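You operate a simulated robot arm through the tools that you are given. There is no shell and no other tool. Be economical: measure what you need, move in short steps, check, and stop when the job is done.

Carry out the task below with a simulated two-armed robot. There is one attempt and no reset: what you move stays moved.

JOB
Take the hood lid off and pack the brown cartridge in the case.
Fine: the open service case; slide both catches open first; set the lid on the green table mat.

It is judged by the outcome, as a careful person would: the job done as asked, and still so three seconds after it is handed in. It fails if anything else is knocked over, pushed out of place, dropped, spilled or broken. Lids that push on must go on centred and level and be pressed home; caps that screw on are set level and turned clockwise until they are tight.

ROBOT AND FRAMES
Two 7-joint arms with two-finger parallel grippers on one trunk, on a base that drives. Base frame: it is fixed to the floor where the robot stands at the start and does not move with it; the origin is under the middle of the robot, x ahead of it, y to its left, z up. Readings come in m, degrees, newtons and seconds.
The left shoulder is at the start at [0.05, 0.165, 1.105], the right one opposite. With the tool pointing down near the work surface each hand reaches from about 0.1 to 0.32 m from the robot's upright axis, wherever it stands, measured 20 degrees to its own side. Places, roughly: black foam ring [-0.2, -1.1, 0.9]; cart plug (4x4x8 cm) [0.5, 0.3, 0.2]; cart switch [0.9, 0.2, 0.6]; left lid catch [0.6, 0, 0.7]; right lid catch [0.7, 0, 0.7]; top of the green table mat [-0.7, -1, 0.8]. Payload 3.91 kg a hand.
The tool frame of a hand sits at the grasp point between the pads (the TCP): z along the fingers, y along the line on which they close. The tips reach 0.03 m beyond it. Largest opening 0.11 m; finger width 0.02, thickness 0.01; the body of the gripper, 0.048 by 0.112 m, starts 0.055 m behind the TCP.
Orientation is that of the tool frame in the base frame, as a unit quaternion [x, y, z, w]. With the fingers straight down and closing along the base's y, the tool's x points along the base's -x, its y along +y and its z along -z.

CONTROLS
- The arms move only by the tool arm_command. It takes "left_increments", "right_increments" or both (then of equal length, played together; a hand with none holds still); each is a list of rows, each an object of numbers (a shift or turn left out is 0, a gripper value left out holds the last): "x", "y", "z": the shift along the tool's x, y, z in m; "wx", "wy", "wz": the turn, a rotation vector about the tool's x, y, z in degrees. In form: [{"x": .., "y": .., "z": .., "wx": .., "wy": .., "wz": ..}, ...]. A call has 1 to 10 rows; each row is the pose to reach, as a shift and turn from the pose commanded when the call began, along the tool's axes at that moment. "left_fingers" and "right_fingers" are, for a hand that has rows, the opening, from 0 (shut) to 1 (fully open), set as the call begins (left out, the last holds). Rows are played at 5 a second. More than 0.05 m and 8.6 degrees between two rows, or a gripper value outside its range, and nothing of the call is played. Where a pose cannot be reached the arm comes as near as it can. A force on the tool above 40 N (or 10 N above the force at the start of the call, whichever is more), or a blocked arm, ends the call early, and 0.2 s more pass. Each finger travels about 0.045 m/s and halts on what it meets, pressing with about 32 N; the grip force reading is that of the motor and also rises with nothing between the fingers. The clock runs only during rows and for 0.2 s after the last one: add rows that repeat a pose to give the fingers time. It gives the time, the measured TCP pose, the force on the tool (base axes), the opening and the grip force at its end, in the units of the frame above (readings bear some noise), with the torque about the TCP (base axes, N m) and any sound that the robot's microphone picked up.
- Cameras (640 x 400 px; columns grow to the right, rows downward): "scene" is now at [0.1031, 0.0316, 1.2818]; the picture's right is [0.23, -0.97, 0.00], its down [-0.54, -0.13, -0.83] and it looks along [0.81, 0.19, -0.55] (base axes); focal length 282 px, centre (320, 200). "left" rides on the left gripper at [0.072, -0.017, -0.103] in its tool frame; the picture's right is [0.23, 0.97, 0.00], its down [-0.76, 0.18, -0.62] and it looks along [-0.61, 0.14, 0.78] (tool axes); focal length 222 px, centre (320, 200). "right" rides on the right gripper at [0.072, 0.017, -0.103] in its tool frame; the picture's right is [-0.23, 0.97, 0.00], its down [-0.76, -0.18, -0.62] and it looks along [-0.61, -0.14, 0.78] (tool axes); focal length 222 px, centre (320, 200). There is no depth. A picture from a camera that has moved, and an enlarged one, comes with that camera's place and axes in the base frame and with its lens. The place of the scene camera against the robot may be out by one fixed shift of up to 0.025 m in any direction.
- capture(camera): a new picture of that camera. The clock stands still meanwhile.
- raise_lower(by): slides the trunk up (or, below 0, down) by that many m; the arms and the scene camera ride with it, the base frame stays. It gives what a move gives, with no picture.
- steer(legs): drives the robot by 1 to 6 legs, each [ahead, left, turn to the left] in m, m and degrees, along the robot's own axes; the way and the turn of a leg run together, so that a leg with both is an arc; at most 1.5 m and 180 degrees a leg. The arms and the cameras ride along, it lands a little off, and it stops where it bumps. It gives what a move gives.
- pan_tilt(pan, tilt): turns the head with the scene camera to pan (to the left, within 80 degrees either way) and tilt (down, from -29 to 69), counted from straight ahead of the robot. It gives what a move gives.
- zoom(camera, box): a new picture of the part [left, top, right, bottom] of that camera's present view, enlarged. The clock stands still meanwhile.
- close_job(): hands the job in; it is judged then, once.

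Work in short steps. Places have to be worked out from the pictures, the camera data and where the tool is seen: move nearer, look again, correct. Check each grasp and each placing, and mend what went wrong. You have 120 turns and 100 pictures in all, those below and enlarged ones among them. Open the grippers and draw the arms clear of the work before you hand the job in, unless the task says otherwise; then end with one line.

The tools are called after ">>>" as a command line: name --argument value ..., lists and objects as JSON in quotes. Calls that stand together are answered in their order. arm_command: Moves the arms, as the interface text tells. Its arguments: {"type":"object","properties":{"left_increments":{"type":"array"},"left_fingers":{"type":"number"},"right_increments":{"type":"array"},"right_fingers":{"type":"number"}},"required":[]} The other tools are called the same way: raise_lower (by) slides the trunk up or down; steer (legs) drives the base; pan_tilt (pan, tilt) turns the head that bears the scene camera; capture (camera) takes a picture; zoom (camera, box) takes an enlarged picture of a part of a camera's view; close_job () hands the job in.

At the start:

```text
clock: 0.0
left_tcp_pos: [0.4027, 0.2257, 1.0739]
left_tcp_rot: [-0.001, 1.0, 0.0, 0.0]
left_contact_force: [0.9, 0.1, 0.3]
left_ft_torque: [-0.01, 0.01, 0.01]
left_grip_width: 0.1101
left_grip_force: 0.1
right_tcp_pos: [0.4616, -0.135, 1.0631]
right_tcp_rot: [0.0, 1.0, 0.0, 0.0]
right_contact_force: [0.0, -0.5, -0.2]
right_ft_torque: [-0.02, 0.01, 0.02]
right_grip_width: 0.1101
right_grip_force: 0.1
trunk travel left (down, up): [-0.325, 0.178]
robot x, y, heading: [-0.0008, -0.0006, -0.0]
head pan, tilt: [13.5, 33.4]
```

scene: 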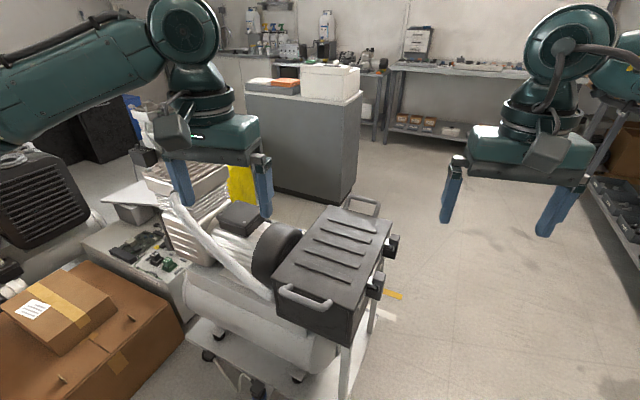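
right: 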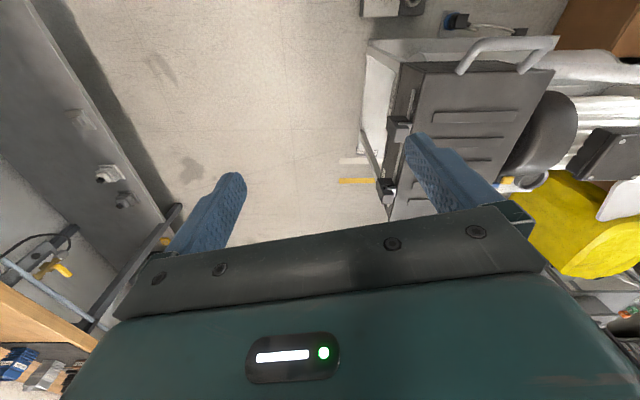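
left: 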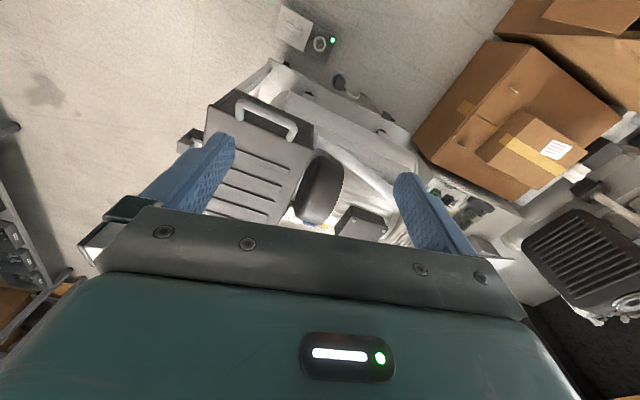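

The hood lid (dark, two handles, two catches on its right side) sits on a cart ahead. I look closer at it first.

>>> zoom --camera "scene" --box '[160, 160, 440, 335]'

>>> pan_tilt --pan -75 --tilt 35

>>> capture --camera "scene"

```text
2.29 times, centred on (300, 248) of scene
camera zoom: at [0.1031, 0.0316, 1.2818], right [0.23, -0.97, 0.0], down [-0.54, -0.13, -0.83], along [0.81, 0.19, -0.55], focal length 644 px, centre (366, 91)
```

zoom: 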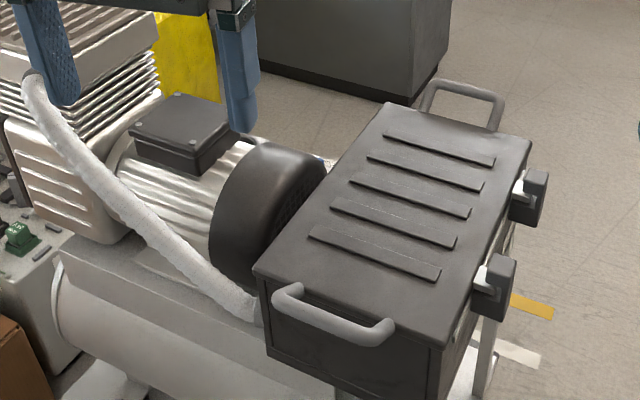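

```text
clock: 1.6
left_tcp_pos: [0.403, 0.2262, 1.0751]
left_tcp_rot: [-0.001, 1.0, 0.0, 0.0]
left_contact_force: [-1.4, -1.2, -0.2]
left_ft_torque: [0.02, 0.0, 0.02]
left_grip_width: 0.1102
left_grip_force: 0.1
right_tcp_pos: [0.4611, -0.1357, 1.0631]
right_tcp_rot: [-0.001, 1.0, 0.001, 0.0]
right_contact_force: [0.5, -0.2, 0.3]
right_ft_torque: [-0.01, 0.01, 0.01]
right_grip_width: 0.1098
right_grip_force: 0.0
trunk travel left (down, up): [-0.325, 0.178]
robot x, y, heading: [-0.0006, 0.0011, -0.1]
head pan, tilt: [-75.0, 35.0]
```

```text
95 pictures are left
camera scene: at [0.0396, -0.0741, 1.2794], right [-0.97, -0.26, 0.0], down [-0.15, 0.55, -0.82], along [0.21, -0.79, -0.57], focal length 282 px, centre (320, 200)
```

scene: 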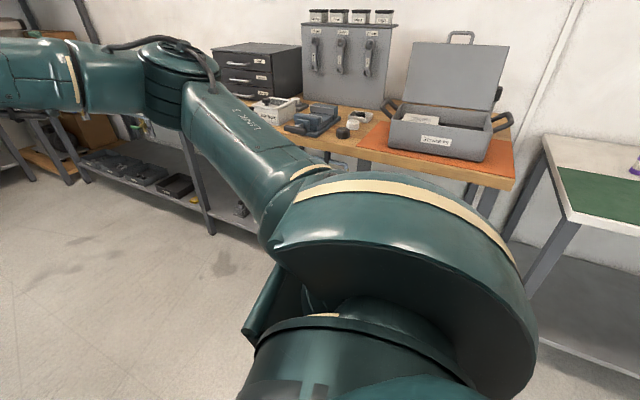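

The service case is open on the orange mat and the green mat lies on the table farther right. I zoom in on the case.

>>> zoom --camera "scene" --box '[240, 0, 560, 200]'

```text
2.00 times, centred on (400, 100) of scene
camera zoom: at [0.0396, -0.0741, 1.2794], right [-0.97, -0.26, 0.0], down [-0.15, 0.55, -0.82], along [0.21, -0.79, -0.57], focal length 564 px, centre (160, 400)
```

zoom: 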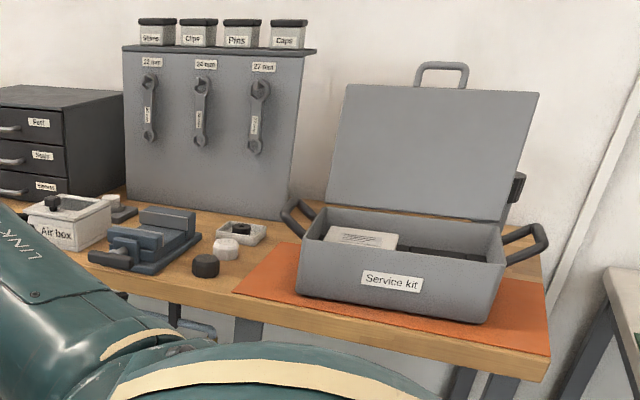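

The cartridge isn't visible; it's likely under the hood. I look back at the cart, at its switch and plug, to check whether it's running.

>>> pan_tilt --pan 20 --tilt 45

>>> capture --camera "scene"

>>> zoom --camera "left" --box '[180, 0, 500, 200]'

>>> zoom --camera "right" --box '[340, 0, 640, 190]'

```text
clock: 3.3
left_tcp_pos: [0.4036, 0.2263, 1.0753]
left_tcp_rot: [0.0, 1.0, 0.0, 0.001]
left_contact_force: [-0.7, 1.3, -0.5]
left_ft_torque: [0.02, 0.0, -0.02]
left_grip_width: 0.11
left_grip_force: 0.0
right_tcp_pos: [0.4618, -0.1349, 1.0633]
right_tcp_rot: [0.0, 1.0, 0.0, 0.001]
right_contact_force: [-0.3, -0.2, -0.1]
right_ft_torque: [-0.02, 0.03, -0.01]
right_grip_width: 0.1099
right_grip_force: 0.0
trunk travel left (down, up): [-0.325, 0.178]
robot x, y, heading: [-0.0025, -0.0022, 0.2]
head pan, tilt: [20.0, 45.0]
```

```text
93 pictures are left
camera scene: at [0.0931, 0.0387, 1.2645], right [0.34, -0.94, 0.0], down [-0.66, -0.24, -0.71], along [0.66, 0.24, -0.71], focal length 282 px, centre (320, 200)
```

scene: 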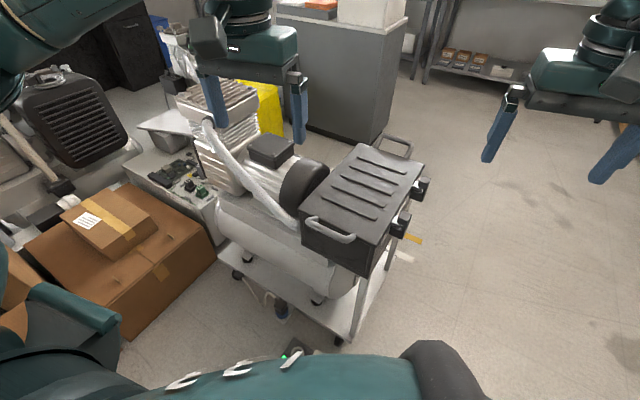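

```text
2.00 times, centred on (340, 100) of left
camera zoom: at [0.3309, 0.2094, 1.1781], right [-0.23, 0.97, 0.0], down [0.76, 0.18, 0.62], along [0.61, 0.14, -0.78], focal length 444 px, centre (280, 400)
```

zoom: 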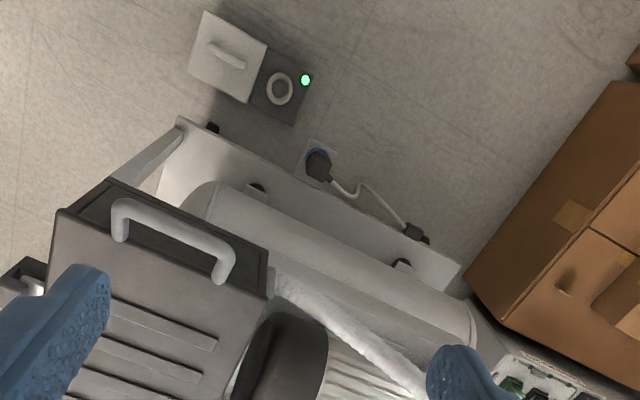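

```text
2.11 times, centred on (490, 95) of right
camera zoom: at [0.3894, -0.119, 1.1678], right [0.23, 0.97, 0.0], down [0.76, -0.18, 0.62], along [0.61, -0.14, -0.78], focal length 468 px, centre (-38, 421)
```

zoom: 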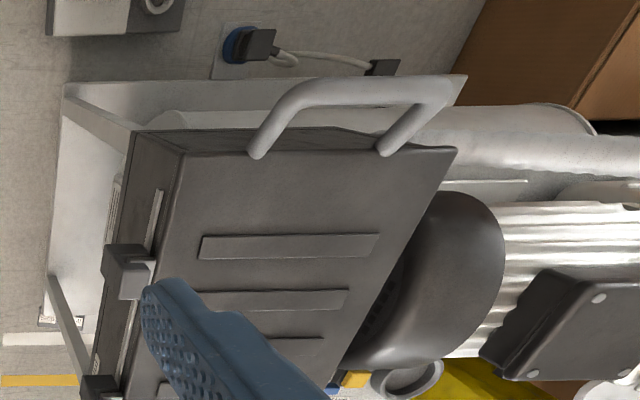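

The supply box shows a green light and the plug is in. I drive round to the catch side (clear floor, −y side) to face the lid's long side, and look for labels.

>>> steer --legs '[[0, -0.52, 0], [0.66, 0, 0], [0, 0, 80]]'

>>> pan_tilt --pan 0 --tilt 50

>>> capture --camera "scene"

```text
clock: 13.2
left_tcp_pos: [0.4996, -0.1008, 1.0749]
left_tcp_rot: [-0.654, 0.757, -0.001, -0.001]
left_contact_force: [0.1, 0.8, 0.0]
left_ft_torque: [-0.01, -0.01, -0.01]
left_grip_width: 0.1099
left_grip_force: 0.1
right_tcp_pos: [0.8644, -0.0961, 1.0637]
right_tcp_rot: [-0.654, 0.756, 0.0, 0.001]
right_contact_force: [0.2, -0.2, 0.0]
right_ft_torque: [0.01, -0.04, -0.01]
right_grip_width: 0.1099
right_grip_force: 0.2
trunk travel left (down, up): [-0.325, 0.178]
robot x, y, heading: [0.6602, -0.5337, 81.7]
head pan, tilt: [20.0, 45.0]
```

```text
clock: 14.0
left_tcp_pos: [0.4995, -0.1027, 1.0746]
left_tcp_rot: [-0.654, 0.756, 0.0, -0.001]
left_contact_force: [-0.7, -0.4, -0.2]
left_ft_torque: [0.01, -0.01, 0.0]
left_grip_width: 0.1102
left_grip_force: 0.0
right_tcp_pos: [0.8655, -0.0978, 1.063]
right_tcp_rot: [-0.654, 0.756, 0.0, 0.0]
right_contact_force: [-1.1, 0.1, 0.1]
right_ft_torque: [-0.04, 0.01, -0.03]
right_grip_width: 0.1101
right_grip_force: 0.1
trunk travel left (down, up): [-0.325, 0.178]
robot x, y, heading: [0.6659, -0.5342, 81.7]
head pan, tilt: [0.0, 50.0]
```

```text
90 pictures are left
camera scene: at [0.667, -0.4175, 1.2576], right [0.99, -0.14, 0.0], down [-0.11, -0.76, -0.64], along [0.09, 0.64, -0.77], focal length 282 px, centre (320, 200)
```

scene: 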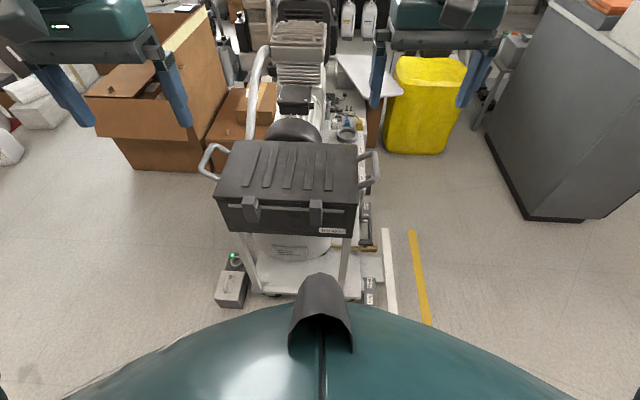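

>>> zoom --camera "scene" --box '[190, 120, 400, 251]'

>>> zoom --camera "scene" --box '[200, 210, 440, 360]'

>>> capture --camera "right"

```text
3.05 times, centred on (295, 186) of scene
camera zoom: at [0.667, -0.4175, 1.2576], right [0.99, -0.14, 0.0], down [-0.11, -0.76, -0.64], along [0.09, 0.64, -0.77], focal length 859 px, centre (396, 244)
```

zoom: 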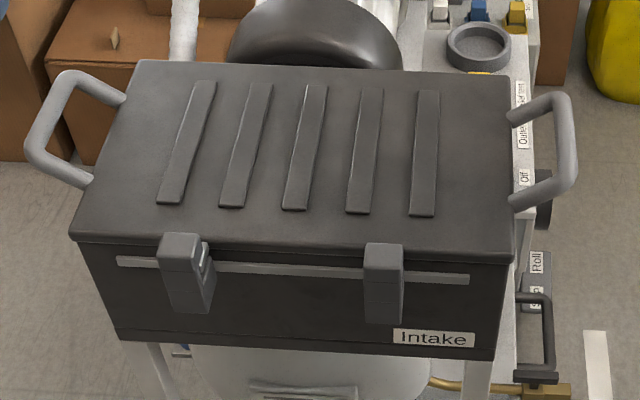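

```text
2.67 times, centred on (320, 285) of scene
camera zoom: at [0.667, -0.4175, 1.2576], right [0.99, -0.14, 0.0], down [-0.11, -0.76, -0.64], along [0.09, 0.64, -0.77], focal length 752 px, centre (320, -27)
```

zoom: 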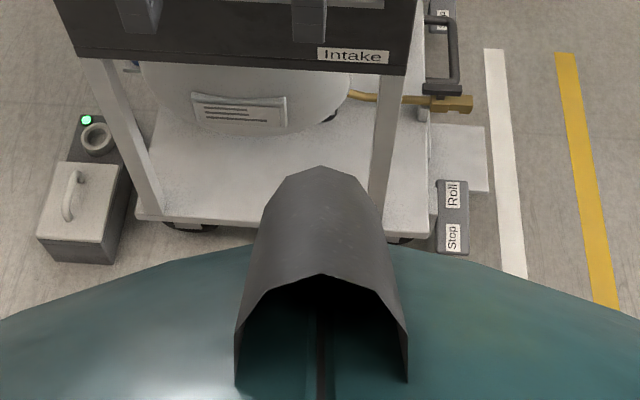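

```text
87 pictures are left
camera right: at [0.8381, -0.1669, 1.1678], right [-0.93, 0.37, 0.0], down [0.29, 0.73, 0.62], along [0.23, 0.58, -0.78], focal length 222 px, centre (320, 200)
```

right: 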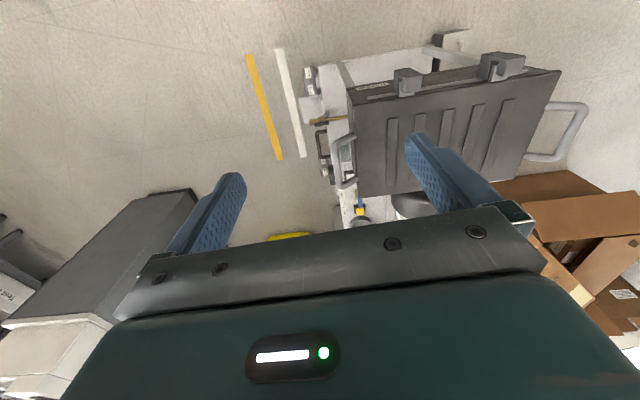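

There are labels by the cart's right edge ("…/Off") and a Roll/Stop pedal. I zoom on these.

>>> zoom --camera "scene" --box '[325, 110, 405, 160]'

>>> zoom --camera "scene" --box '[340, 190, 400, 310]'

>>> zoom --camera "right" --box '[280, 40, 420, 240]'

```text
8.00 times, centred on (365, 135) of scene
camera zoom: at [0.667, -0.4175, 1.2576], right [0.99, -0.14, 0.0], down [-0.11, -0.76, -0.64], along [0.09, 0.64, -0.77], focal length 2255 px, centre (-40, 720)
```

zoom: 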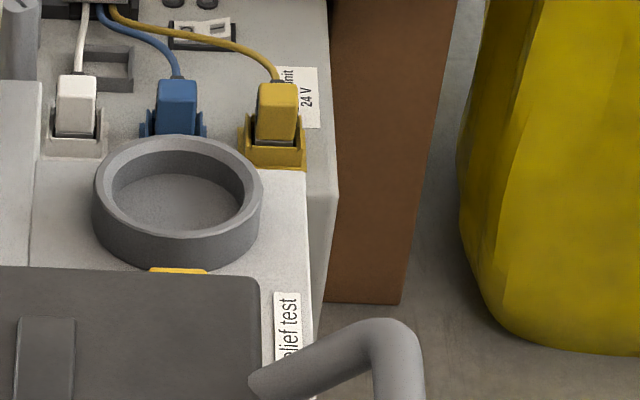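

```text
3.33 times, centred on (370, 250) of scene
camera zoom: at [0.667, -0.4175, 1.2576], right [0.99, -0.14, 0.0], down [-0.11, -0.76, -0.64], along [0.09, 0.64, -0.77], focal length 940 px, centre (153, 33)
```

zoom: 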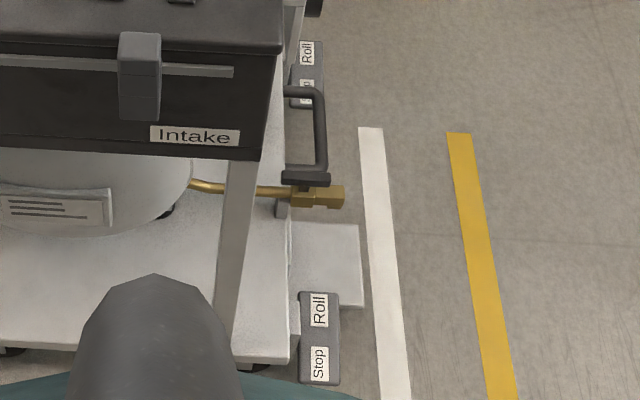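

```text
2.00 times, centred on (350, 140) of right
camera zoom: at [0.8381, -0.1669, 1.1678], right [-0.93, 0.37, 0.0], down [0.29, 0.73, 0.62], along [0.23, 0.58, -0.78], focal length 444 px, centre (260, 320)
```

zoom: 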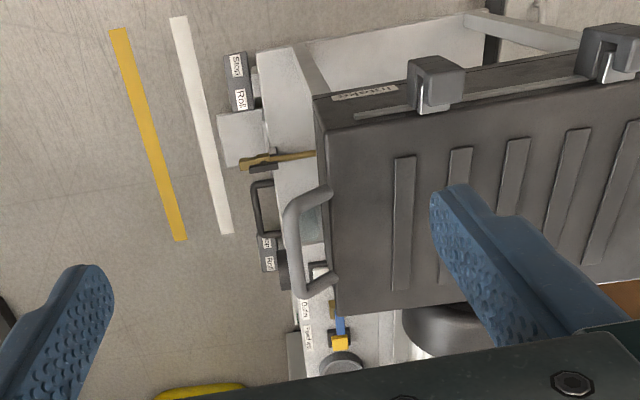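

I check the cart switch state from the right side before touching anything.

>>> steer --legs '[[0, -0.6, 0]]'

>>> pan_tilt --pan 25 --tilt 42

>>> capture --camera "scene"

```text
clock: 17.4
left_tcp_pos: [1.0827, -0.1869, 1.0738]
left_tcp_rot: [-0.658, 0.753, -0.001, 0.001]
left_contact_force: [-0.3, -0.6, 0.1]
left_ft_torque: [0.02, -0.03, -0.02]
left_grip_width: 0.1098
left_grip_force: 0.1
right_tcp_pos: [1.4473, -0.178, 1.0629]
right_tcp_rot: [-0.658, 0.753, 0.0, 0.0]
right_contact_force: [-0.3, 0.4, -1.0]
right_ft_torque: [-0.05, -0.02, 0.0]
right_grip_width: 0.11
right_grip_force: 0.1
trunk travel left (down, up): [-0.325, 0.178]
robot x, y, heading: [1.2481, -0.6175, 82.3]
head pan, tilt: [0.0, 50.0]
```

```text
clock: 18.3
left_tcp_pos: [1.0823, -0.1868, 1.0754]
left_tcp_rot: [-0.658, 0.753, -0.001, 0.0]
left_contact_force: [-0.2, 0.6, 1.0]
left_ft_torque: [-0.03, 0.0, 0.0]
left_grip_width: 0.1103
left_grip_force: 0.2
right_tcp_pos: [1.4475, -0.1775, 1.0638]
right_tcp_rot: [-0.658, 0.753, 0.0, 0.0]
right_contact_force: [-0.1, 0.1, -0.9]
right_ft_torque: [0.0, 0.01, -0.02]
right_grip_width: 0.1098
right_grip_force: 0.0
trunk travel left (down, up): [-0.325, 0.178]
robot x, y, heading: [1.2527, -0.6185, 82.2]
head pan, tilt: [25.0, 42.0]
```

```text
83 pictures are left
camera scene: at [1.2182, -0.4967, 1.2688], right [0.96, 0.3, 0.0], down [0.2, -0.64, -0.74], along [-0.22, 0.71, -0.67], focal length 282 px, centre (320, 200)
```

scene: 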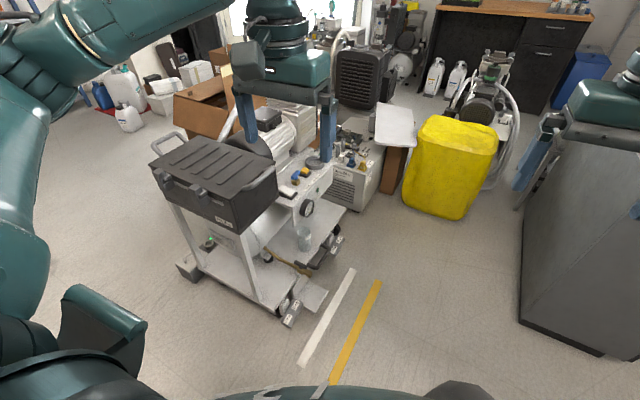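

>>> zoom --camera "scene" --box '[265, 145, 345, 225]'

>>> zoom --camera "scene" --box '[150, 130, 350, 330]'

```text
5.00 times, centred on (305, 185) of scene
camera zoom: at [1.2182, -0.4967, 1.2688], right [0.96, 0.3, 0.0], down [0.2, -0.64, -0.74], along [-0.22, 0.71, -0.67], focal length 1409 px, centre (395, 275)
```

zoom: 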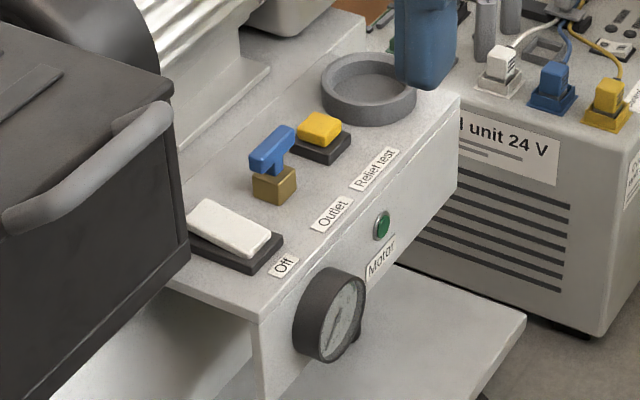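

```text
2.00 times, centred on (250, 230) of scene
camera zoom: at [1.2182, -0.4967, 1.2688], right [0.96, 0.3, 0.0], down [0.2, -0.64, -0.74], along [-0.22, 0.71, -0.67], focal length 564 px, centre (460, 140)
```

zoom: 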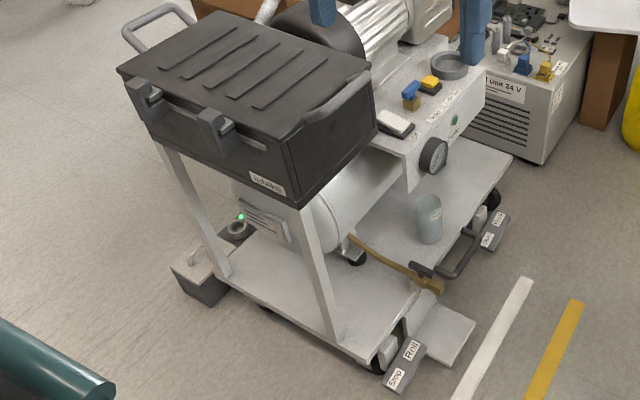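

>>> zoom --camera "scene" --box '[286, 165, 326, 190]'

>>> zoom --camera "scene" --box '[300, 180, 350, 220]'

>>> zoom --camera "scene" --box '[170, 225, 250, 285]'

```text
16.00 times, centred on (306, 178) of scene
camera zoom: at [1.2182, -0.4967, 1.2688], right [0.96, 0.3, 0.0], down [0.2, -0.64, -0.74], along [-0.22, 0.71, -0.67], focal length 4510 px, centre (544, 560)
```

zoom: 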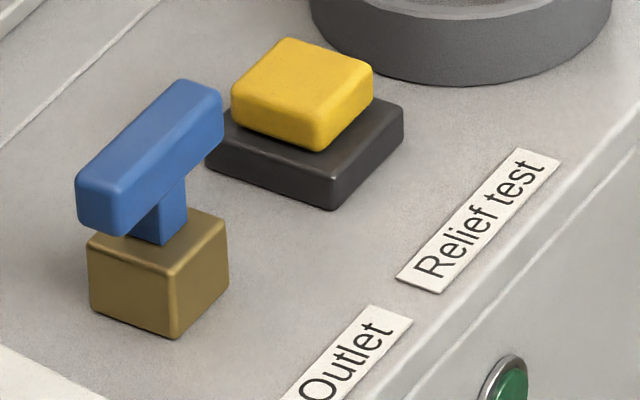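

```text
10.00 times, centred on (325, 200) of scene
camera zoom: at [1.2182, -0.4967, 1.2688], right [0.96, 0.3, 0.0], down [0.2, -0.64, -0.74], along [-0.22, 0.71, -0.67], focal length 2819 px, centre (270, 200)
```

zoom: 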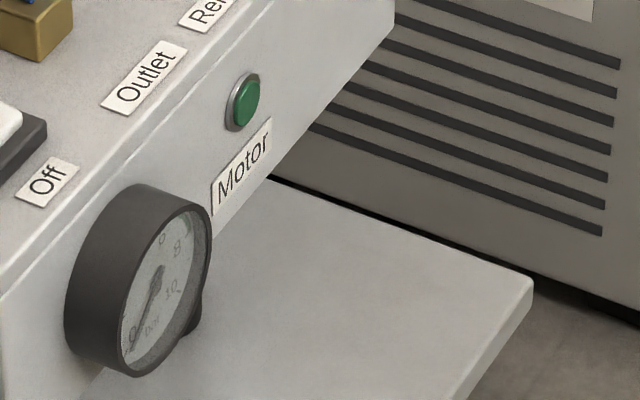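

```text
6.67 times, centred on (210, 255) of scene
camera zoom: at [1.2182, -0.4967, 1.2688], right [0.96, 0.3, 0.0], down [0.2, -0.64, -0.74], along [-0.22, 0.71, -0.67], focal length 1879 px, centre (1053, -167)
```

zoom: 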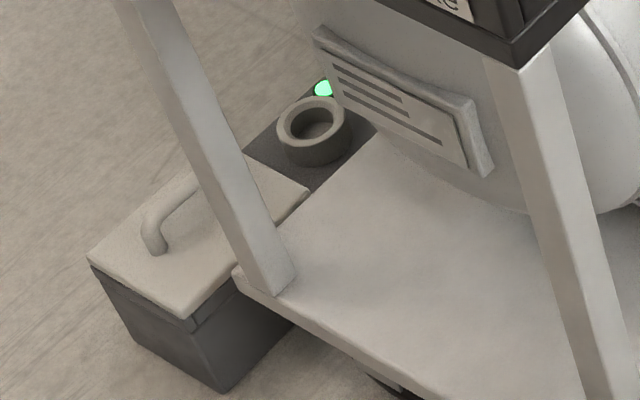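

Gauge at 0 and motor lamp unlit: the cart is off, so it needs nothing. Now a close look at the catches.

>>> zoom --camera "scene" --box '[150, 155, 250, 230]'

>>> steer --legs '[[0.02, 0.5, 0]]'

>>> pan_tilt --pan 5 --tilt 52

>>> zoom --camera "scene" --box '[180, 130, 380, 255]'

```text
5.33 times, centred on (200, 192) of scene
camera zoom: at [1.2182, -0.4967, 1.2688], right [0.96, 0.3, 0.0], down [0.2, -0.64, -0.74], along [-0.22, 0.71, -0.67], focal length 1503 px, centre (960, 240)
```

zoom: 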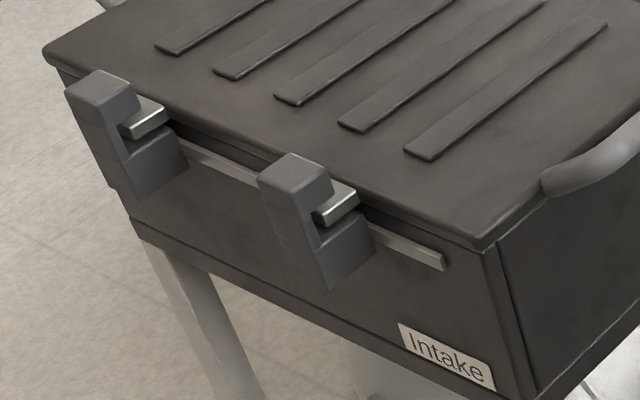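

```text
clock: 21.2
left_tcp_pos: [0.5955, -0.0985, 1.0729]
left_tcp_rot: [-0.656, 0.754, -0.001, 0.0]
left_contact_force: [-0.8, 0.1, -0.6]
left_ft_torque: [0.03, -0.01, -0.01]
left_grip_width: 0.1098
left_grip_force: 0.1
right_tcp_pos: [0.9606, -0.0908, 1.0646]
right_tcp_rot: [-0.656, 0.755, 0.0, 0.0]
right_contact_force: [0.2, 0.1, 0.1]
right_ft_torque: [-0.03, 0.01, 0.03]
right_grip_width: 0.1097
right_grip_force: 0.1
trunk travel left (down, up): [-0.325, 0.178]
robot x, y, heading: [0.7652, -0.5294, 82.3]
head pan, tilt: [25.0, 42.0]
```

```text
clock: 22.1
left_tcp_pos: [0.5955, -0.0985, 1.0747]
left_tcp_rot: [-0.656, 0.754, -0.001, 0.0]
left_contact_force: [-0.5, -0.8, 0.7]
left_ft_torque: [0.03, -0.01, -0.06]
left_grip_width: 0.1101
left_grip_force: 0.0
right_tcp_pos: [0.9603, -0.0904, 1.0639]
right_tcp_rot: [-0.656, 0.755, 0.0, 0.0]
right_contact_force: [0.1, -0.3, 0.3]
right_ft_torque: [0.01, -0.01, 0.01]
right_grip_width: 0.11
right_grip_force: 0.1
trunk travel left (down, up): [-0.325, 0.178]
robot x, y, heading: [0.7635, -0.5292, 82.0]
head pan, tilt: [5.0, 52.0]
```

```text
3.20 times, centred on (280, 192) of scene
camera zoom: at [0.7576, -0.4138, 1.255], right [1.0, -0.05, 0.0], down [-0.04, -0.79, -0.62], along [0.03, 0.62, -0.79], focal length 902 px, centre (448, 224)
```

zoom: 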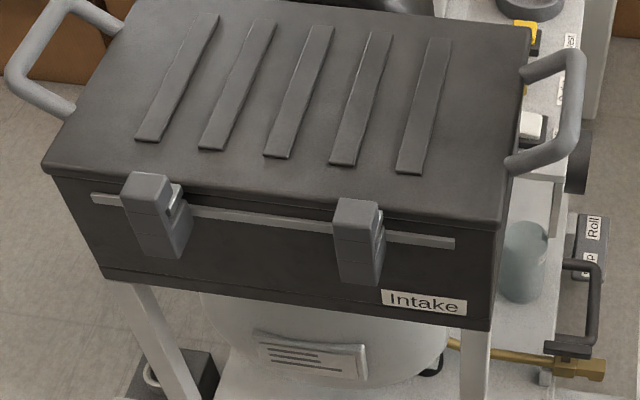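

The catches carry a steel tongue over the lid edge; I need a nearer view. I centre the robot on the lid and lower both hands so that their cameras look at the catches.

>>> steer --legs '[[0, 0.175, 0]]'

>>> arm_command --left_increments '[{"z": 0.05}, {"z": 0.1}, {"z": 0.15}, {"z": 0.18}]' --right_increments '[{"z": 0.05, "y": -0.02}, {"z": 0.1, "y": -0.04}, {"z": 0.15, "y": -0.06}, {"z": 0.17, "y": -0.08}]'

>>> capture --camera "left"

>>> capture --camera "right"

```text
clock: 23.5
left_tcp_pos: [0.4258, -0.0747, 1.0742]
left_tcp_rot: [-0.656, 0.755, -0.001, 0.001]
left_contact_force: [1.0, 0.5, -0.3]
left_ft_torque: [-0.02, 0.0, 0.03]
left_grip_width: 0.1102
left_grip_force: 0.0
right_tcp_pos: [0.7908, -0.067, 1.0648]
right_tcp_rot: [-0.656, 0.755, 0.001, 0.0]
right_contact_force: [-0.7, -0.4, -0.4]
right_ft_torque: [0.03, 0.0, 0.0]
right_grip_width: 0.11
right_grip_force: 0.0
trunk travel left (down, up): [-0.325, 0.178]
robot x, y, heading: [0.5927, -0.5092, 81.8]
head pan, tilt: [5.0, 52.0]
```

```text
refused: row 1 steps farther than a row can; nothing moved
```

```text
75 pictures are left
camera left: at [0.4324, -0.1475, 1.178], right [-1.0, -0.09, 0.0], down [-0.07, 0.78, 0.62], along [-0.06, 0.62, -0.78], focal length 222 px, centre (320, 200)
```

left: 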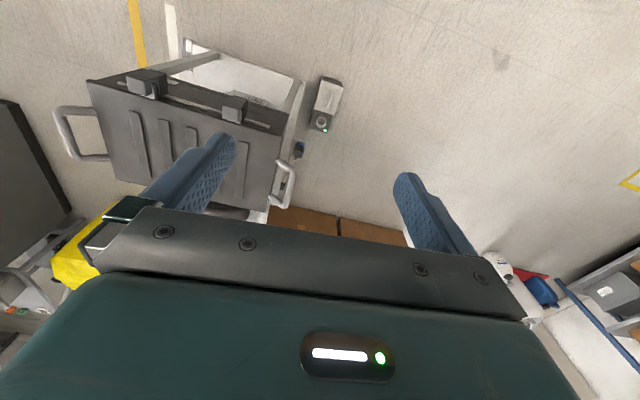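

```text
74 pictures are left
camera right: at [0.7641, -0.1372, 1.1678], right [-0.93, 0.36, 0.0], down [0.28, 0.73, 0.62], along [0.23, 0.58, -0.78], focal length 222 px, centre (320, 200)
```

right: 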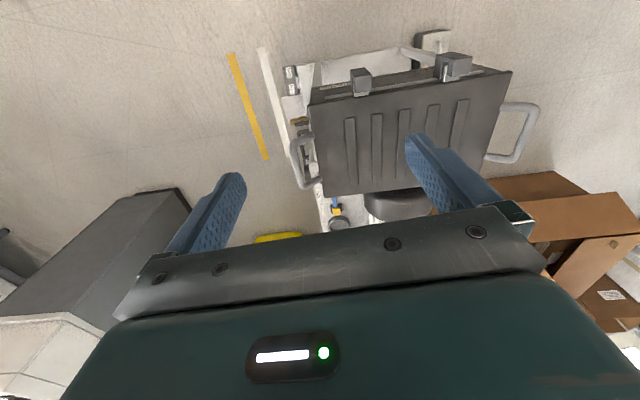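

I redo the move with smaller rows: left hand lower and over the left catch, right hand aside.

>>> arm_command --left_increments '[{"z": 0.03, "y": -0.035}, {"z": 0.06, "y": -0.07}, {"z": 0.09, "y": -0.105}, {"z": 0.12, "y": -0.14}, {"z": 0.15, "y": -0.17}, {"z": 0.18, "y": -0.19}]' --right_increments '[{"y": -0.02}, {"y": -0.04}, {"y": -0.06}, {"y": -0.08}, {"y": -0.1}, {"y": -0.1}]'

>>> capture --camera "left"

```text
clock: 24.9
left_tcp_pos: [0.6133, -0.1025, 0.8949]
left_tcp_rot: [-0.656, 0.755, 0.0, 0.0]
left_contact_force: [0.3, -0.7, -0.3]
left_ft_torque: [0.03, 0.02, -0.02]
left_grip_width: 0.1101
left_grip_force: 0.1
right_tcp_pos: [0.8911, -0.0814, 1.0631]
right_tcp_rot: [-0.655, 0.755, 0.001, 0.0]
right_contact_force: [-0.1, -0.6, -1.0]
right_ft_torque: [-0.03, 0.01, 0.03]
right_grip_width: 0.11
right_grip_force: 0.0
trunk travel left (down, up): [-0.325, 0.178]
robot x, y, heading: [0.5944, -0.5036, 82.0]
head pan, tilt: [5.0, 52.0]
```

```text
73 pictures are left
camera left: at [0.6202, -0.1751, 0.9997], right [-1.0, -0.09, 0.0], down [-0.07, 0.78, 0.62], along [-0.06, 0.62, -0.78], focal length 222 px, centre (320, 200)
```

left: 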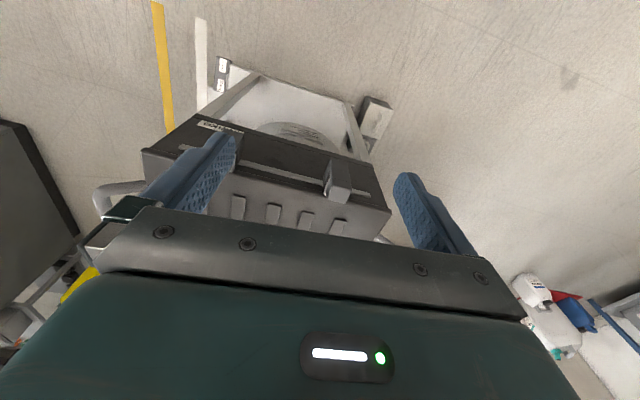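

>>> zoom --camera "left" --box '[230, 130, 390, 230]'

```text
4.00 times, centred on (310, 180) of left
camera zoom: at [0.6202, -0.1751, 0.9997], right [-1.0, -0.09, 0.0], down [-0.07, 0.78, 0.62], along [-0.06, 0.62, -0.78], focal length 888 px, centre (360, 280)
```

zoom: 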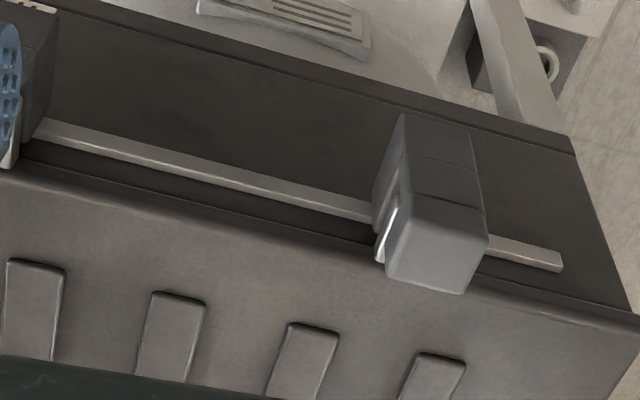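

The hand camera puts the lid top at z≈0.737 and the left catch near (0.577, 0.0). I bring the left hand over it to check alignment before lowering the fingers round it.

>>> arm_command --left_increments '[{"x": -0.03, "y": 0.02}, {"x": -0.06, "y": 0.04}, {"x": -0.0915, "y": 0.049}, {"x": -0.0915, "y": 0.049, "z": 0.04}, {"x": -0.0915, "y": 0.049, "z": 0.075}, {"x": -0.0915, "y": 0.049, "z": 0.075}]'

>>> zoom --camera "left" --box '[160, 50, 480, 250]'

>>> zoom --camera "scene" --box '[230, 110, 430, 235]'

```text
clock: 26.3
left_tcp_pos: [0.5787, -0.0063, 0.8183]
left_tcp_rot: [-0.656, 0.755, -0.001, 0.0]
left_contact_force: [0.0, 0.6, -0.6]
left_ft_torque: [0.02, 0.02, -0.03]
left_grip_width: 0.1101
left_grip_force: 0.0
right_tcp_pos: [0.8926, -0.0817, 1.0638]
right_tcp_rot: [-0.656, 0.755, 0.0, -0.001]
right_contact_force: [-0.9, -0.3, -0.4]
right_ft_torque: [0.03, -0.02, 0.02]
right_grip_width: 0.1098
right_grip_force: 0.1
trunk travel left (down, up): [-0.325, 0.178]
robot x, y, heading: [0.5943, -0.505, 81.8]
head pan, tilt: [5.0, 52.0]
```

```text
2.00 times, centred on (320, 150) of left
camera zoom: at [0.5851, -0.0796, 0.9229], right [-1.0, -0.09, 0.0], down [-0.07, 0.78, 0.62], along [-0.06, 0.62, -0.78], focal length 444 px, centre (320, 300)
```

zoom: 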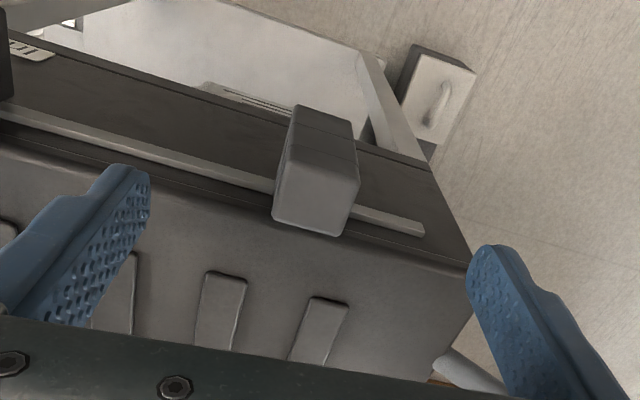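

```text
3.20 times, centred on (330, 172) of scene
camera zoom: at [0.5883, -0.3901, 1.255], right [1.0, -0.05, 0.0], down [-0.04, -0.79, -0.62], along [0.03, 0.61, -0.79], focal length 902 px, centre (288, 288)
```

zoom: 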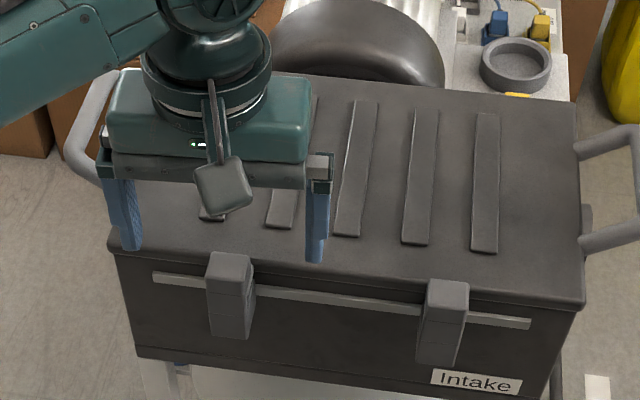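

Aligned in x (0.579), head spans y −0.014…0.016. I narrow the fingers, shift 3 mm outward, and lower round the catch.

>>> arm_command --left_increments '[{"x": 0.003}, {"x": 0.003}, {"x": 0.003, "z": 0.03}, {"x": 0.003, "z": 0.06}, {"x": 0.003, "z": 0.075}, {"x": 0.003, "z": 0.083}, {"x": 0.003, "z": 0.083}]' --left_fingers 0.6

>>> zoom --camera "left" --box '[200, 100, 440, 250]'

>>> zoom --camera "scene" --box '[250, 150, 410, 250]'

```text
clock: 27.9
left_tcp_pos: [0.5786, -0.0064, 0.7341]
left_tcp_rot: [-0.656, 0.755, -0.001, 0.001]
left_contact_force: [-0.5, -0.6, 0.8]
left_ft_torque: [0.02, 0.01, 0.01]
left_grip_width: 0.0662
left_grip_force: 0.1
right_tcp_pos: [0.892, -0.0823, 1.0639]
right_tcp_rot: [-0.656, 0.755, 0.0, -0.001]
right_contact_force: [-0.3, 0.7, 0.0]
right_ft_torque: [0.0, 0.04, 0.0]
right_grip_width: 0.1101
right_grip_force: 0.0
trunk travel left (down, up): [-0.325, 0.178]
robot x, y, heading: [0.5919, -0.5064, 82.0]
head pan, tilt: [5.0, 52.0]
```

```text
2.67 times, centred on (320, 175) of left
camera zoom: at [0.5863, -0.0786, 0.8385], right [-1.0, -0.09, 0.0], down [-0.07, 0.78, 0.62], along [-0.06, 0.62, -0.78], focal length 592 px, centre (320, 267)
```

zoom: 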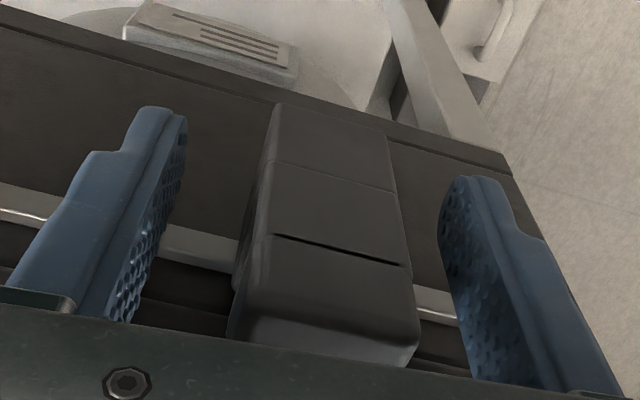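

```text
4.00 times, centred on (330, 200) of scene
camera zoom: at [0.5883, -0.3901, 1.255], right [1.0, -0.05, 0.0], down [-0.04, -0.79, -0.62], along [0.03, 0.61, -0.79], focal length 1128 px, centre (280, 200)
```

zoom: 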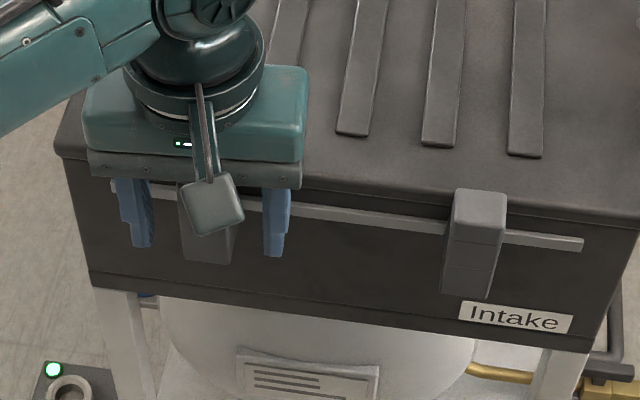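

The fingers straddle the catch cleanly. I close on it, then read the grip.

>>> arm_command --left_increments '[{}, {}, {}, {}, {}]' --left_fingers 0.1

>>> arm_command --left_increments '[{"y": 0.004}, {"y": 0.008}, {"y": 0.012}, {"y": 0.012}]'

>>> zoom --camera "left" --box '[200, 100, 440, 250]'

```text
clock: 29.1
left_tcp_pos: [0.5804, -0.0049, 0.7358]
left_tcp_rot: [-0.655, 0.756, -0.001, 0.0]
left_contact_force: [4.2, -0.8, -1.1]
left_ft_torque: [0.1, -0.04, -0.87]
left_grip_width: 0.0289
left_grip_force: 45.7
right_tcp_pos: [0.8926, -0.0815, 1.0638]
right_tcp_rot: [-0.656, 0.755, 0.0, 0.001]
right_contact_force: [0.4, -0.9, 0.5]
right_ft_torque: [-0.03, -0.02, 0.01]
right_grip_width: 0.1098
right_grip_force: 0.1
trunk travel left (down, up): [-0.325, 0.178]
robot x, y, heading: [0.5911, -0.502, 82.2]
head pan, tilt: [5.0, 52.0]
```

```text
clock: 30.1
left_tcp_pos: [0.5708, -0.0022, 0.7359]
left_tcp_rot: [-0.655, 0.755, -0.003, 0.002]
left_contact_force: [28.4, 11.3, -11.7]
left_ft_torque: [0.55, 1.0, -1.0]
left_grip_width: 0.0289
left_grip_force: 44.5
right_tcp_pos: [0.8935, -0.0803, 1.0631]
right_tcp_rot: [-0.655, 0.755, 0.0, -0.002]
right_contact_force: [0.2, 0.2, 0.4]
right_ft_torque: [0.0, 0.01, -0.03]
right_grip_width: 0.1101
right_grip_force: 0.1
trunk travel left (down, up): [-0.325, 0.178]
robot x, y, heading: [0.5882, -0.5071, 81.8]
head pan, tilt: [5.0, 52.0]
```

```text
2.67 times, centred on (320, 175) of left
camera zoom: at [0.5766, -0.0772, 0.839], right [-1.0, -0.09, -0.01], down [-0.07, 0.78, 0.62], along [-0.05, 0.62, -0.78], focal length 592 px, centre (320, 267)
```

zoom: 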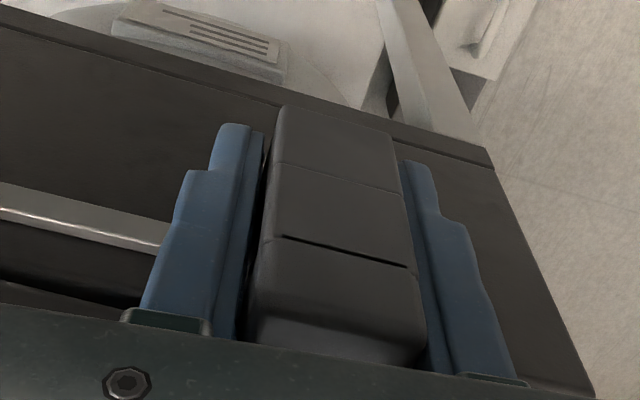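

It moved about 1 cm against ~28 N; unclear whether that is friction or a stop. I push a little farther the same way.

>>> arm_command --left_increments '[{"y": 0.004, "x": -0.0002}, {"y": 0.008, "x": -0.0004}, {"y": 0.012, "x": -0.0006}, {"y": 0.012, "x": -0.0006}]'

>>> zoom --camera "scene" --box '[250, 150, 410, 250]'

```text
clock: 30.5
left_tcp_pos: [0.5694, -0.0035, 0.7363]
left_tcp_rot: [-0.653, 0.758, -0.004, 0.005]
left_contact_force: [10.1, 8.5, -8.1]
left_ft_torque: [0.01, 1.67, -0.92]
left_grip_width: 0.0288
left_grip_force: 45.2
right_tcp_pos: [0.8918, -0.0809, 1.0623]
right_tcp_rot: [-0.655, 0.755, -0.001, -0.002]
right_contact_force: [0.3, -0.5, -0.1]
right_ft_torque: [0.01, -0.01, 0.02]
right_grip_width: 0.1099
right_grip_force: 0.1
trunk travel left (down, up): [-0.325, 0.178]
robot x, y, heading: [0.5946, -0.51, 81.9]
head pan, tilt: [5.0, 52.0]
stopped in row 2 (left hand): the force on the tool passed its limit (the readings are from after the stop); the commanded pose is now the measured one
```

```text
4.00 times, centred on (330, 200) of scene
camera zoom: at [0.5895, -0.3885, 1.2549], right [1.0, -0.05, 0.0], down [-0.04, -0.79, -0.61], along [0.03, 0.61, -0.79], focal length 1128 px, centre (280, 200)
```

zoom: 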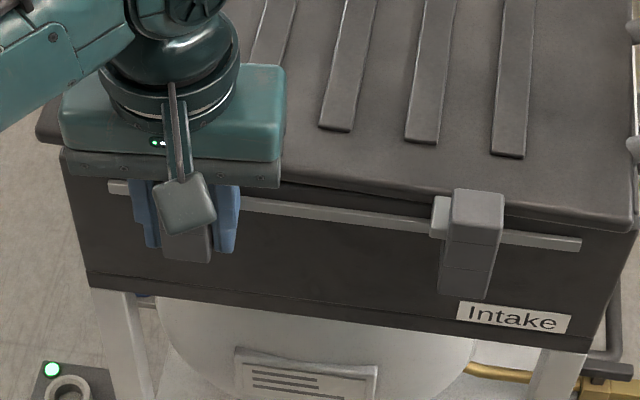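

That way drags the lid along with its keepers (the right keeper now peeks out on the −x side of its catch), so the catches must open toward +x. I slide this one +x.

>>> arm_command --left_increments '[{"y": -0.006}, {"y": -0.012}, {"y": -0.018, "x": 0.0004}, {"y": -0.024, "x": 0.0005}, {"y": -0.024, "x": 0.0005}]'

>>> zoom --camera "scene" --box '[250, 150, 410, 250]'

```text
clock: 31.6
left_tcp_pos: [0.5815, -0.0065, 0.7362]
left_tcp_rot: [-0.66, 0.751, 0.002, -0.001]
left_contact_force: [-10.3, -1.4, 2.2]
left_ft_torque: [0.13, -1.46, -1.06]
left_grip_width: 0.0294
left_grip_force: 45.0
right_tcp_pos: [0.8901, -0.0823, 1.0646]
right_tcp_rot: [-0.656, 0.754, -0.001, -0.001]
right_contact_force: [0.5, -0.6, 0.2]
right_ft_torque: [0.03, 0.01, 0.03]
right_grip_width: 0.1102
right_grip_force: 0.0
trunk travel left (down, up): [-0.325, 0.178]
robot x, y, heading: [0.5917, -0.5056, 82.2]
head pan, tilt: [5.0, 52.0]
stopped in row 5 (left hand): the force on the tool passed its limit (the readings are from after the stop); the commanded pose is now the measured one
```

```text
4.00 times, centred on (330, 200) of scene
camera zoom: at [0.5871, -0.3904, 1.2551], right [1.0, -0.05, 0.0], down [-0.04, -0.79, -0.62], along [0.03, 0.62, -0.79], focal length 1128 px, centre (280, 200)
```

zoom: 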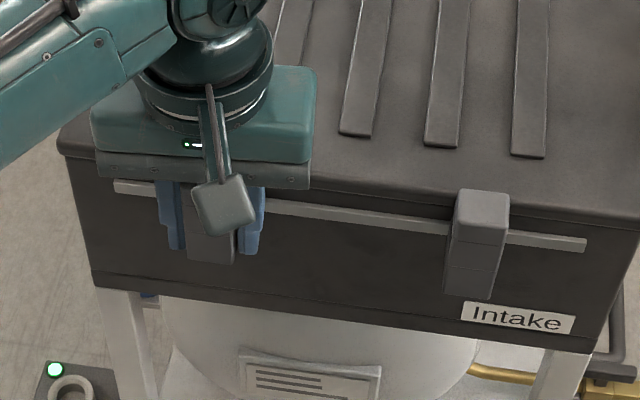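

The lid came back with the catch, so my grip was probably squeezing the lid's keeper too. I open a little and push the catch with just one finger toward +x.

>>> arm_command --left_increments '[{}, {}, {"x": 0.004}, {"x": 0.004}]' --left_fingers 0.5

>>> zoom --camera "left" --box '[200, 100, 440, 250]'

```text
clock: 32.6
left_tcp_pos: [0.5833, -0.0095, 0.7355]
left_tcp_rot: [-0.66, 0.752, 0.001, -0.001]
left_contact_force: [1.1, -0.5, 0.4]
left_ft_torque: [-0.05, -0.01, 0.0]
left_grip_width: 0.0551
left_grip_force: 0.1
right_tcp_pos: [0.8902, -0.0818, 1.0646]
right_tcp_rot: [-0.657, 0.754, 0.0, 0.0]
right_contact_force: [-0.1, -0.2, 0.3]
right_ft_torque: [0.02, -0.01, 0.01]
right_grip_width: 0.11
right_grip_force: 0.0
trunk travel left (down, up): [-0.325, 0.178]
robot x, y, heading: [0.5921, -0.5092, 82.3]
head pan, tilt: [5.0, 52.0]
```

```text
2.67 times, centred on (320, 175) of left
camera zoom: at [0.5914, -0.0839, 0.8385], right [-1.0, -0.1, 0.0], down [-0.08, 0.78, 0.63], along [-0.06, 0.62, -0.78], focal length 592 px, centre (320, 267)
```

zoom: 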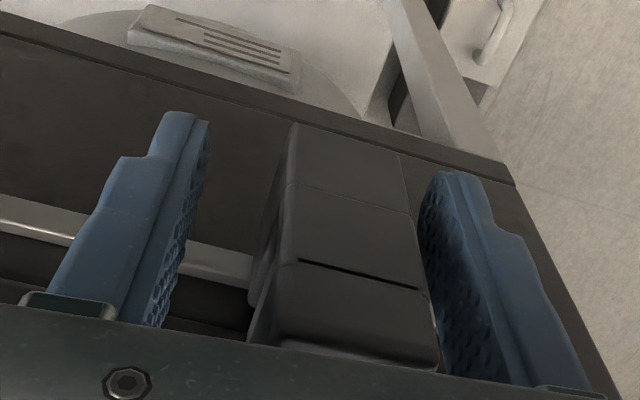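

Fingers clear; the −x finger is near the catch. I push +x step by step.

>>> arm_command --left_increments '[{"y": -0.006}, {"y": -0.012}, {"y": -0.018, "x": 0.0005}, {"y": -0.024, "x": 0.0007}, {"y": -0.03, "x": 0.001}, {"y": -0.03, "x": 0.001}]'

>>> zoom --camera "scene" --box '[250, 150, 410, 250]'

```text
clock: 33.8
left_tcp_pos: [0.5982, -0.0098, 0.7337]
left_tcp_rot: [-0.667, 0.745, 0.009, -0.007]
left_contact_force: [-22.8, 0.8, 3.8]
left_ft_torque: [-0.33, -0.69, -0.16]
left_grip_width: 0.0663
left_grip_force: 11.1
right_tcp_pos: [0.8879, -0.0807, 1.0643]
right_tcp_rot: [-0.657, 0.754, -0.001, 0.0]
right_contact_force: [0.3, 0.1, 1.3]
right_ft_torque: [0.04, 0.0, -0.01]
right_grip_width: 0.1098
right_grip_force: 0.1
trunk travel left (down, up): [-0.325, 0.178]
robot x, y, heading: [0.594, -0.5035, 82.3]
head pan, tilt: [5.0, 52.0]
stopped in row 6 (left hand): the force on the tool passed its limit (the readings are from after the stop); the commanded pose is now the measured one
```

```text
4.00 times, centred on (330, 200) of scene
camera zoom: at [0.5852, -0.39, 1.2549], right [1.0, -0.05, 0.0], down [-0.04, -0.79, -0.62], along [0.03, 0.61, -0.79], focal length 1128 px, centre (280, 200)
```

zoom: 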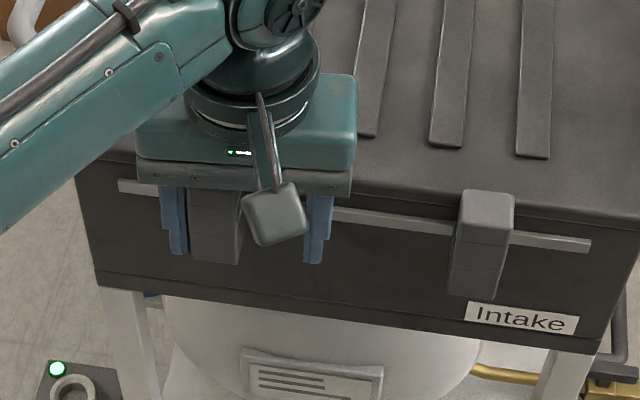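

Blocked toward +x with the lid at its stop. So −x is the catch's way, and earlier my finger merely carried the keeper along. I back off outward so only the catch's front part is pushed, and recentre.

>>> arm_command --left_increments '[{"y": 0.006, "x": 0.003}, {"y": 0.014, "x": 0.005, "wz": 1.0}, {"y": 0.014, "x": 0.005, "wz": 1.7}, {"y": 0.014, "x": 0.005, "wz": 1.7}]' --left_fingers 0.5

>>> arm_command --left_increments '[{"y": 0.006}, {"y": 0.012}, {"y": 0.018}, {"y": 0.024}, {"y": 0.024}]'

>>> zoom --camera "scene" --box '[250, 150, 410, 250]'

```text
clock: 34.8
left_tcp_pos: [0.5911, -0.0152, 0.7345]
left_tcp_rot: [-0.651, 0.759, 0.006, -0.004]
left_contact_force: [-0.8, -0.7, 0.4]
left_ft_torque: [-0.01, 0.01, -0.02]
left_grip_width: 0.0547
left_grip_force: 0.0
right_tcp_pos: [0.89, -0.0809, 1.0644]
right_tcp_rot: [-0.657, 0.754, 0.0, 0.0]
right_contact_force: [-0.3, 0.0, 0.7]
right_ft_torque: [0.02, 0.0, 0.0]
right_grip_width: 0.1099
right_grip_force: 0.0
trunk travel left (down, up): [-0.325, 0.178]
robot x, y, heading: [0.5911, -0.503, 82.0]
head pan, tilt: [5.0, 52.0]
```

```text
clock: 36.0
left_tcp_pos: [0.5674, -0.0111, 0.7348]
left_tcp_rot: [-0.652, 0.758, 0.007, -0.005]
left_contact_force: [0.2, 0.4, -0.4]
left_ft_torque: [0.03, -0.05, -0.03]
left_grip_width: 0.0551
left_grip_force: 0.1
right_tcp_pos: [0.8886, -0.0811, 1.0645]
right_tcp_rot: [-0.657, 0.754, 0.001, 0.0]
right_contact_force: [-0.2, 0.5, -0.3]
right_ft_torque: [0.0, 0.0, -0.03]
right_grip_width: 0.11
right_grip_force: 0.0
trunk travel left (down, up): [-0.325, 0.178]
robot x, y, heading: [0.5931, -0.5079, 82.3]
head pan, tilt: [5.0, 52.0]
```

```text
4.00 times, centred on (330, 200) of scene
camera zoom: at [0.5871, -0.3899, 1.255], right [1.0, -0.05, 0.0], down [-0.04, -0.79, -0.62], along [0.03, 0.61, -0.79], focal length 1128 px, centre (280, 200)
```

zoom: 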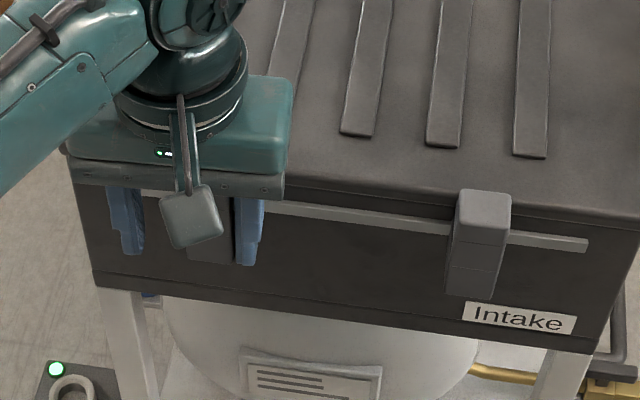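

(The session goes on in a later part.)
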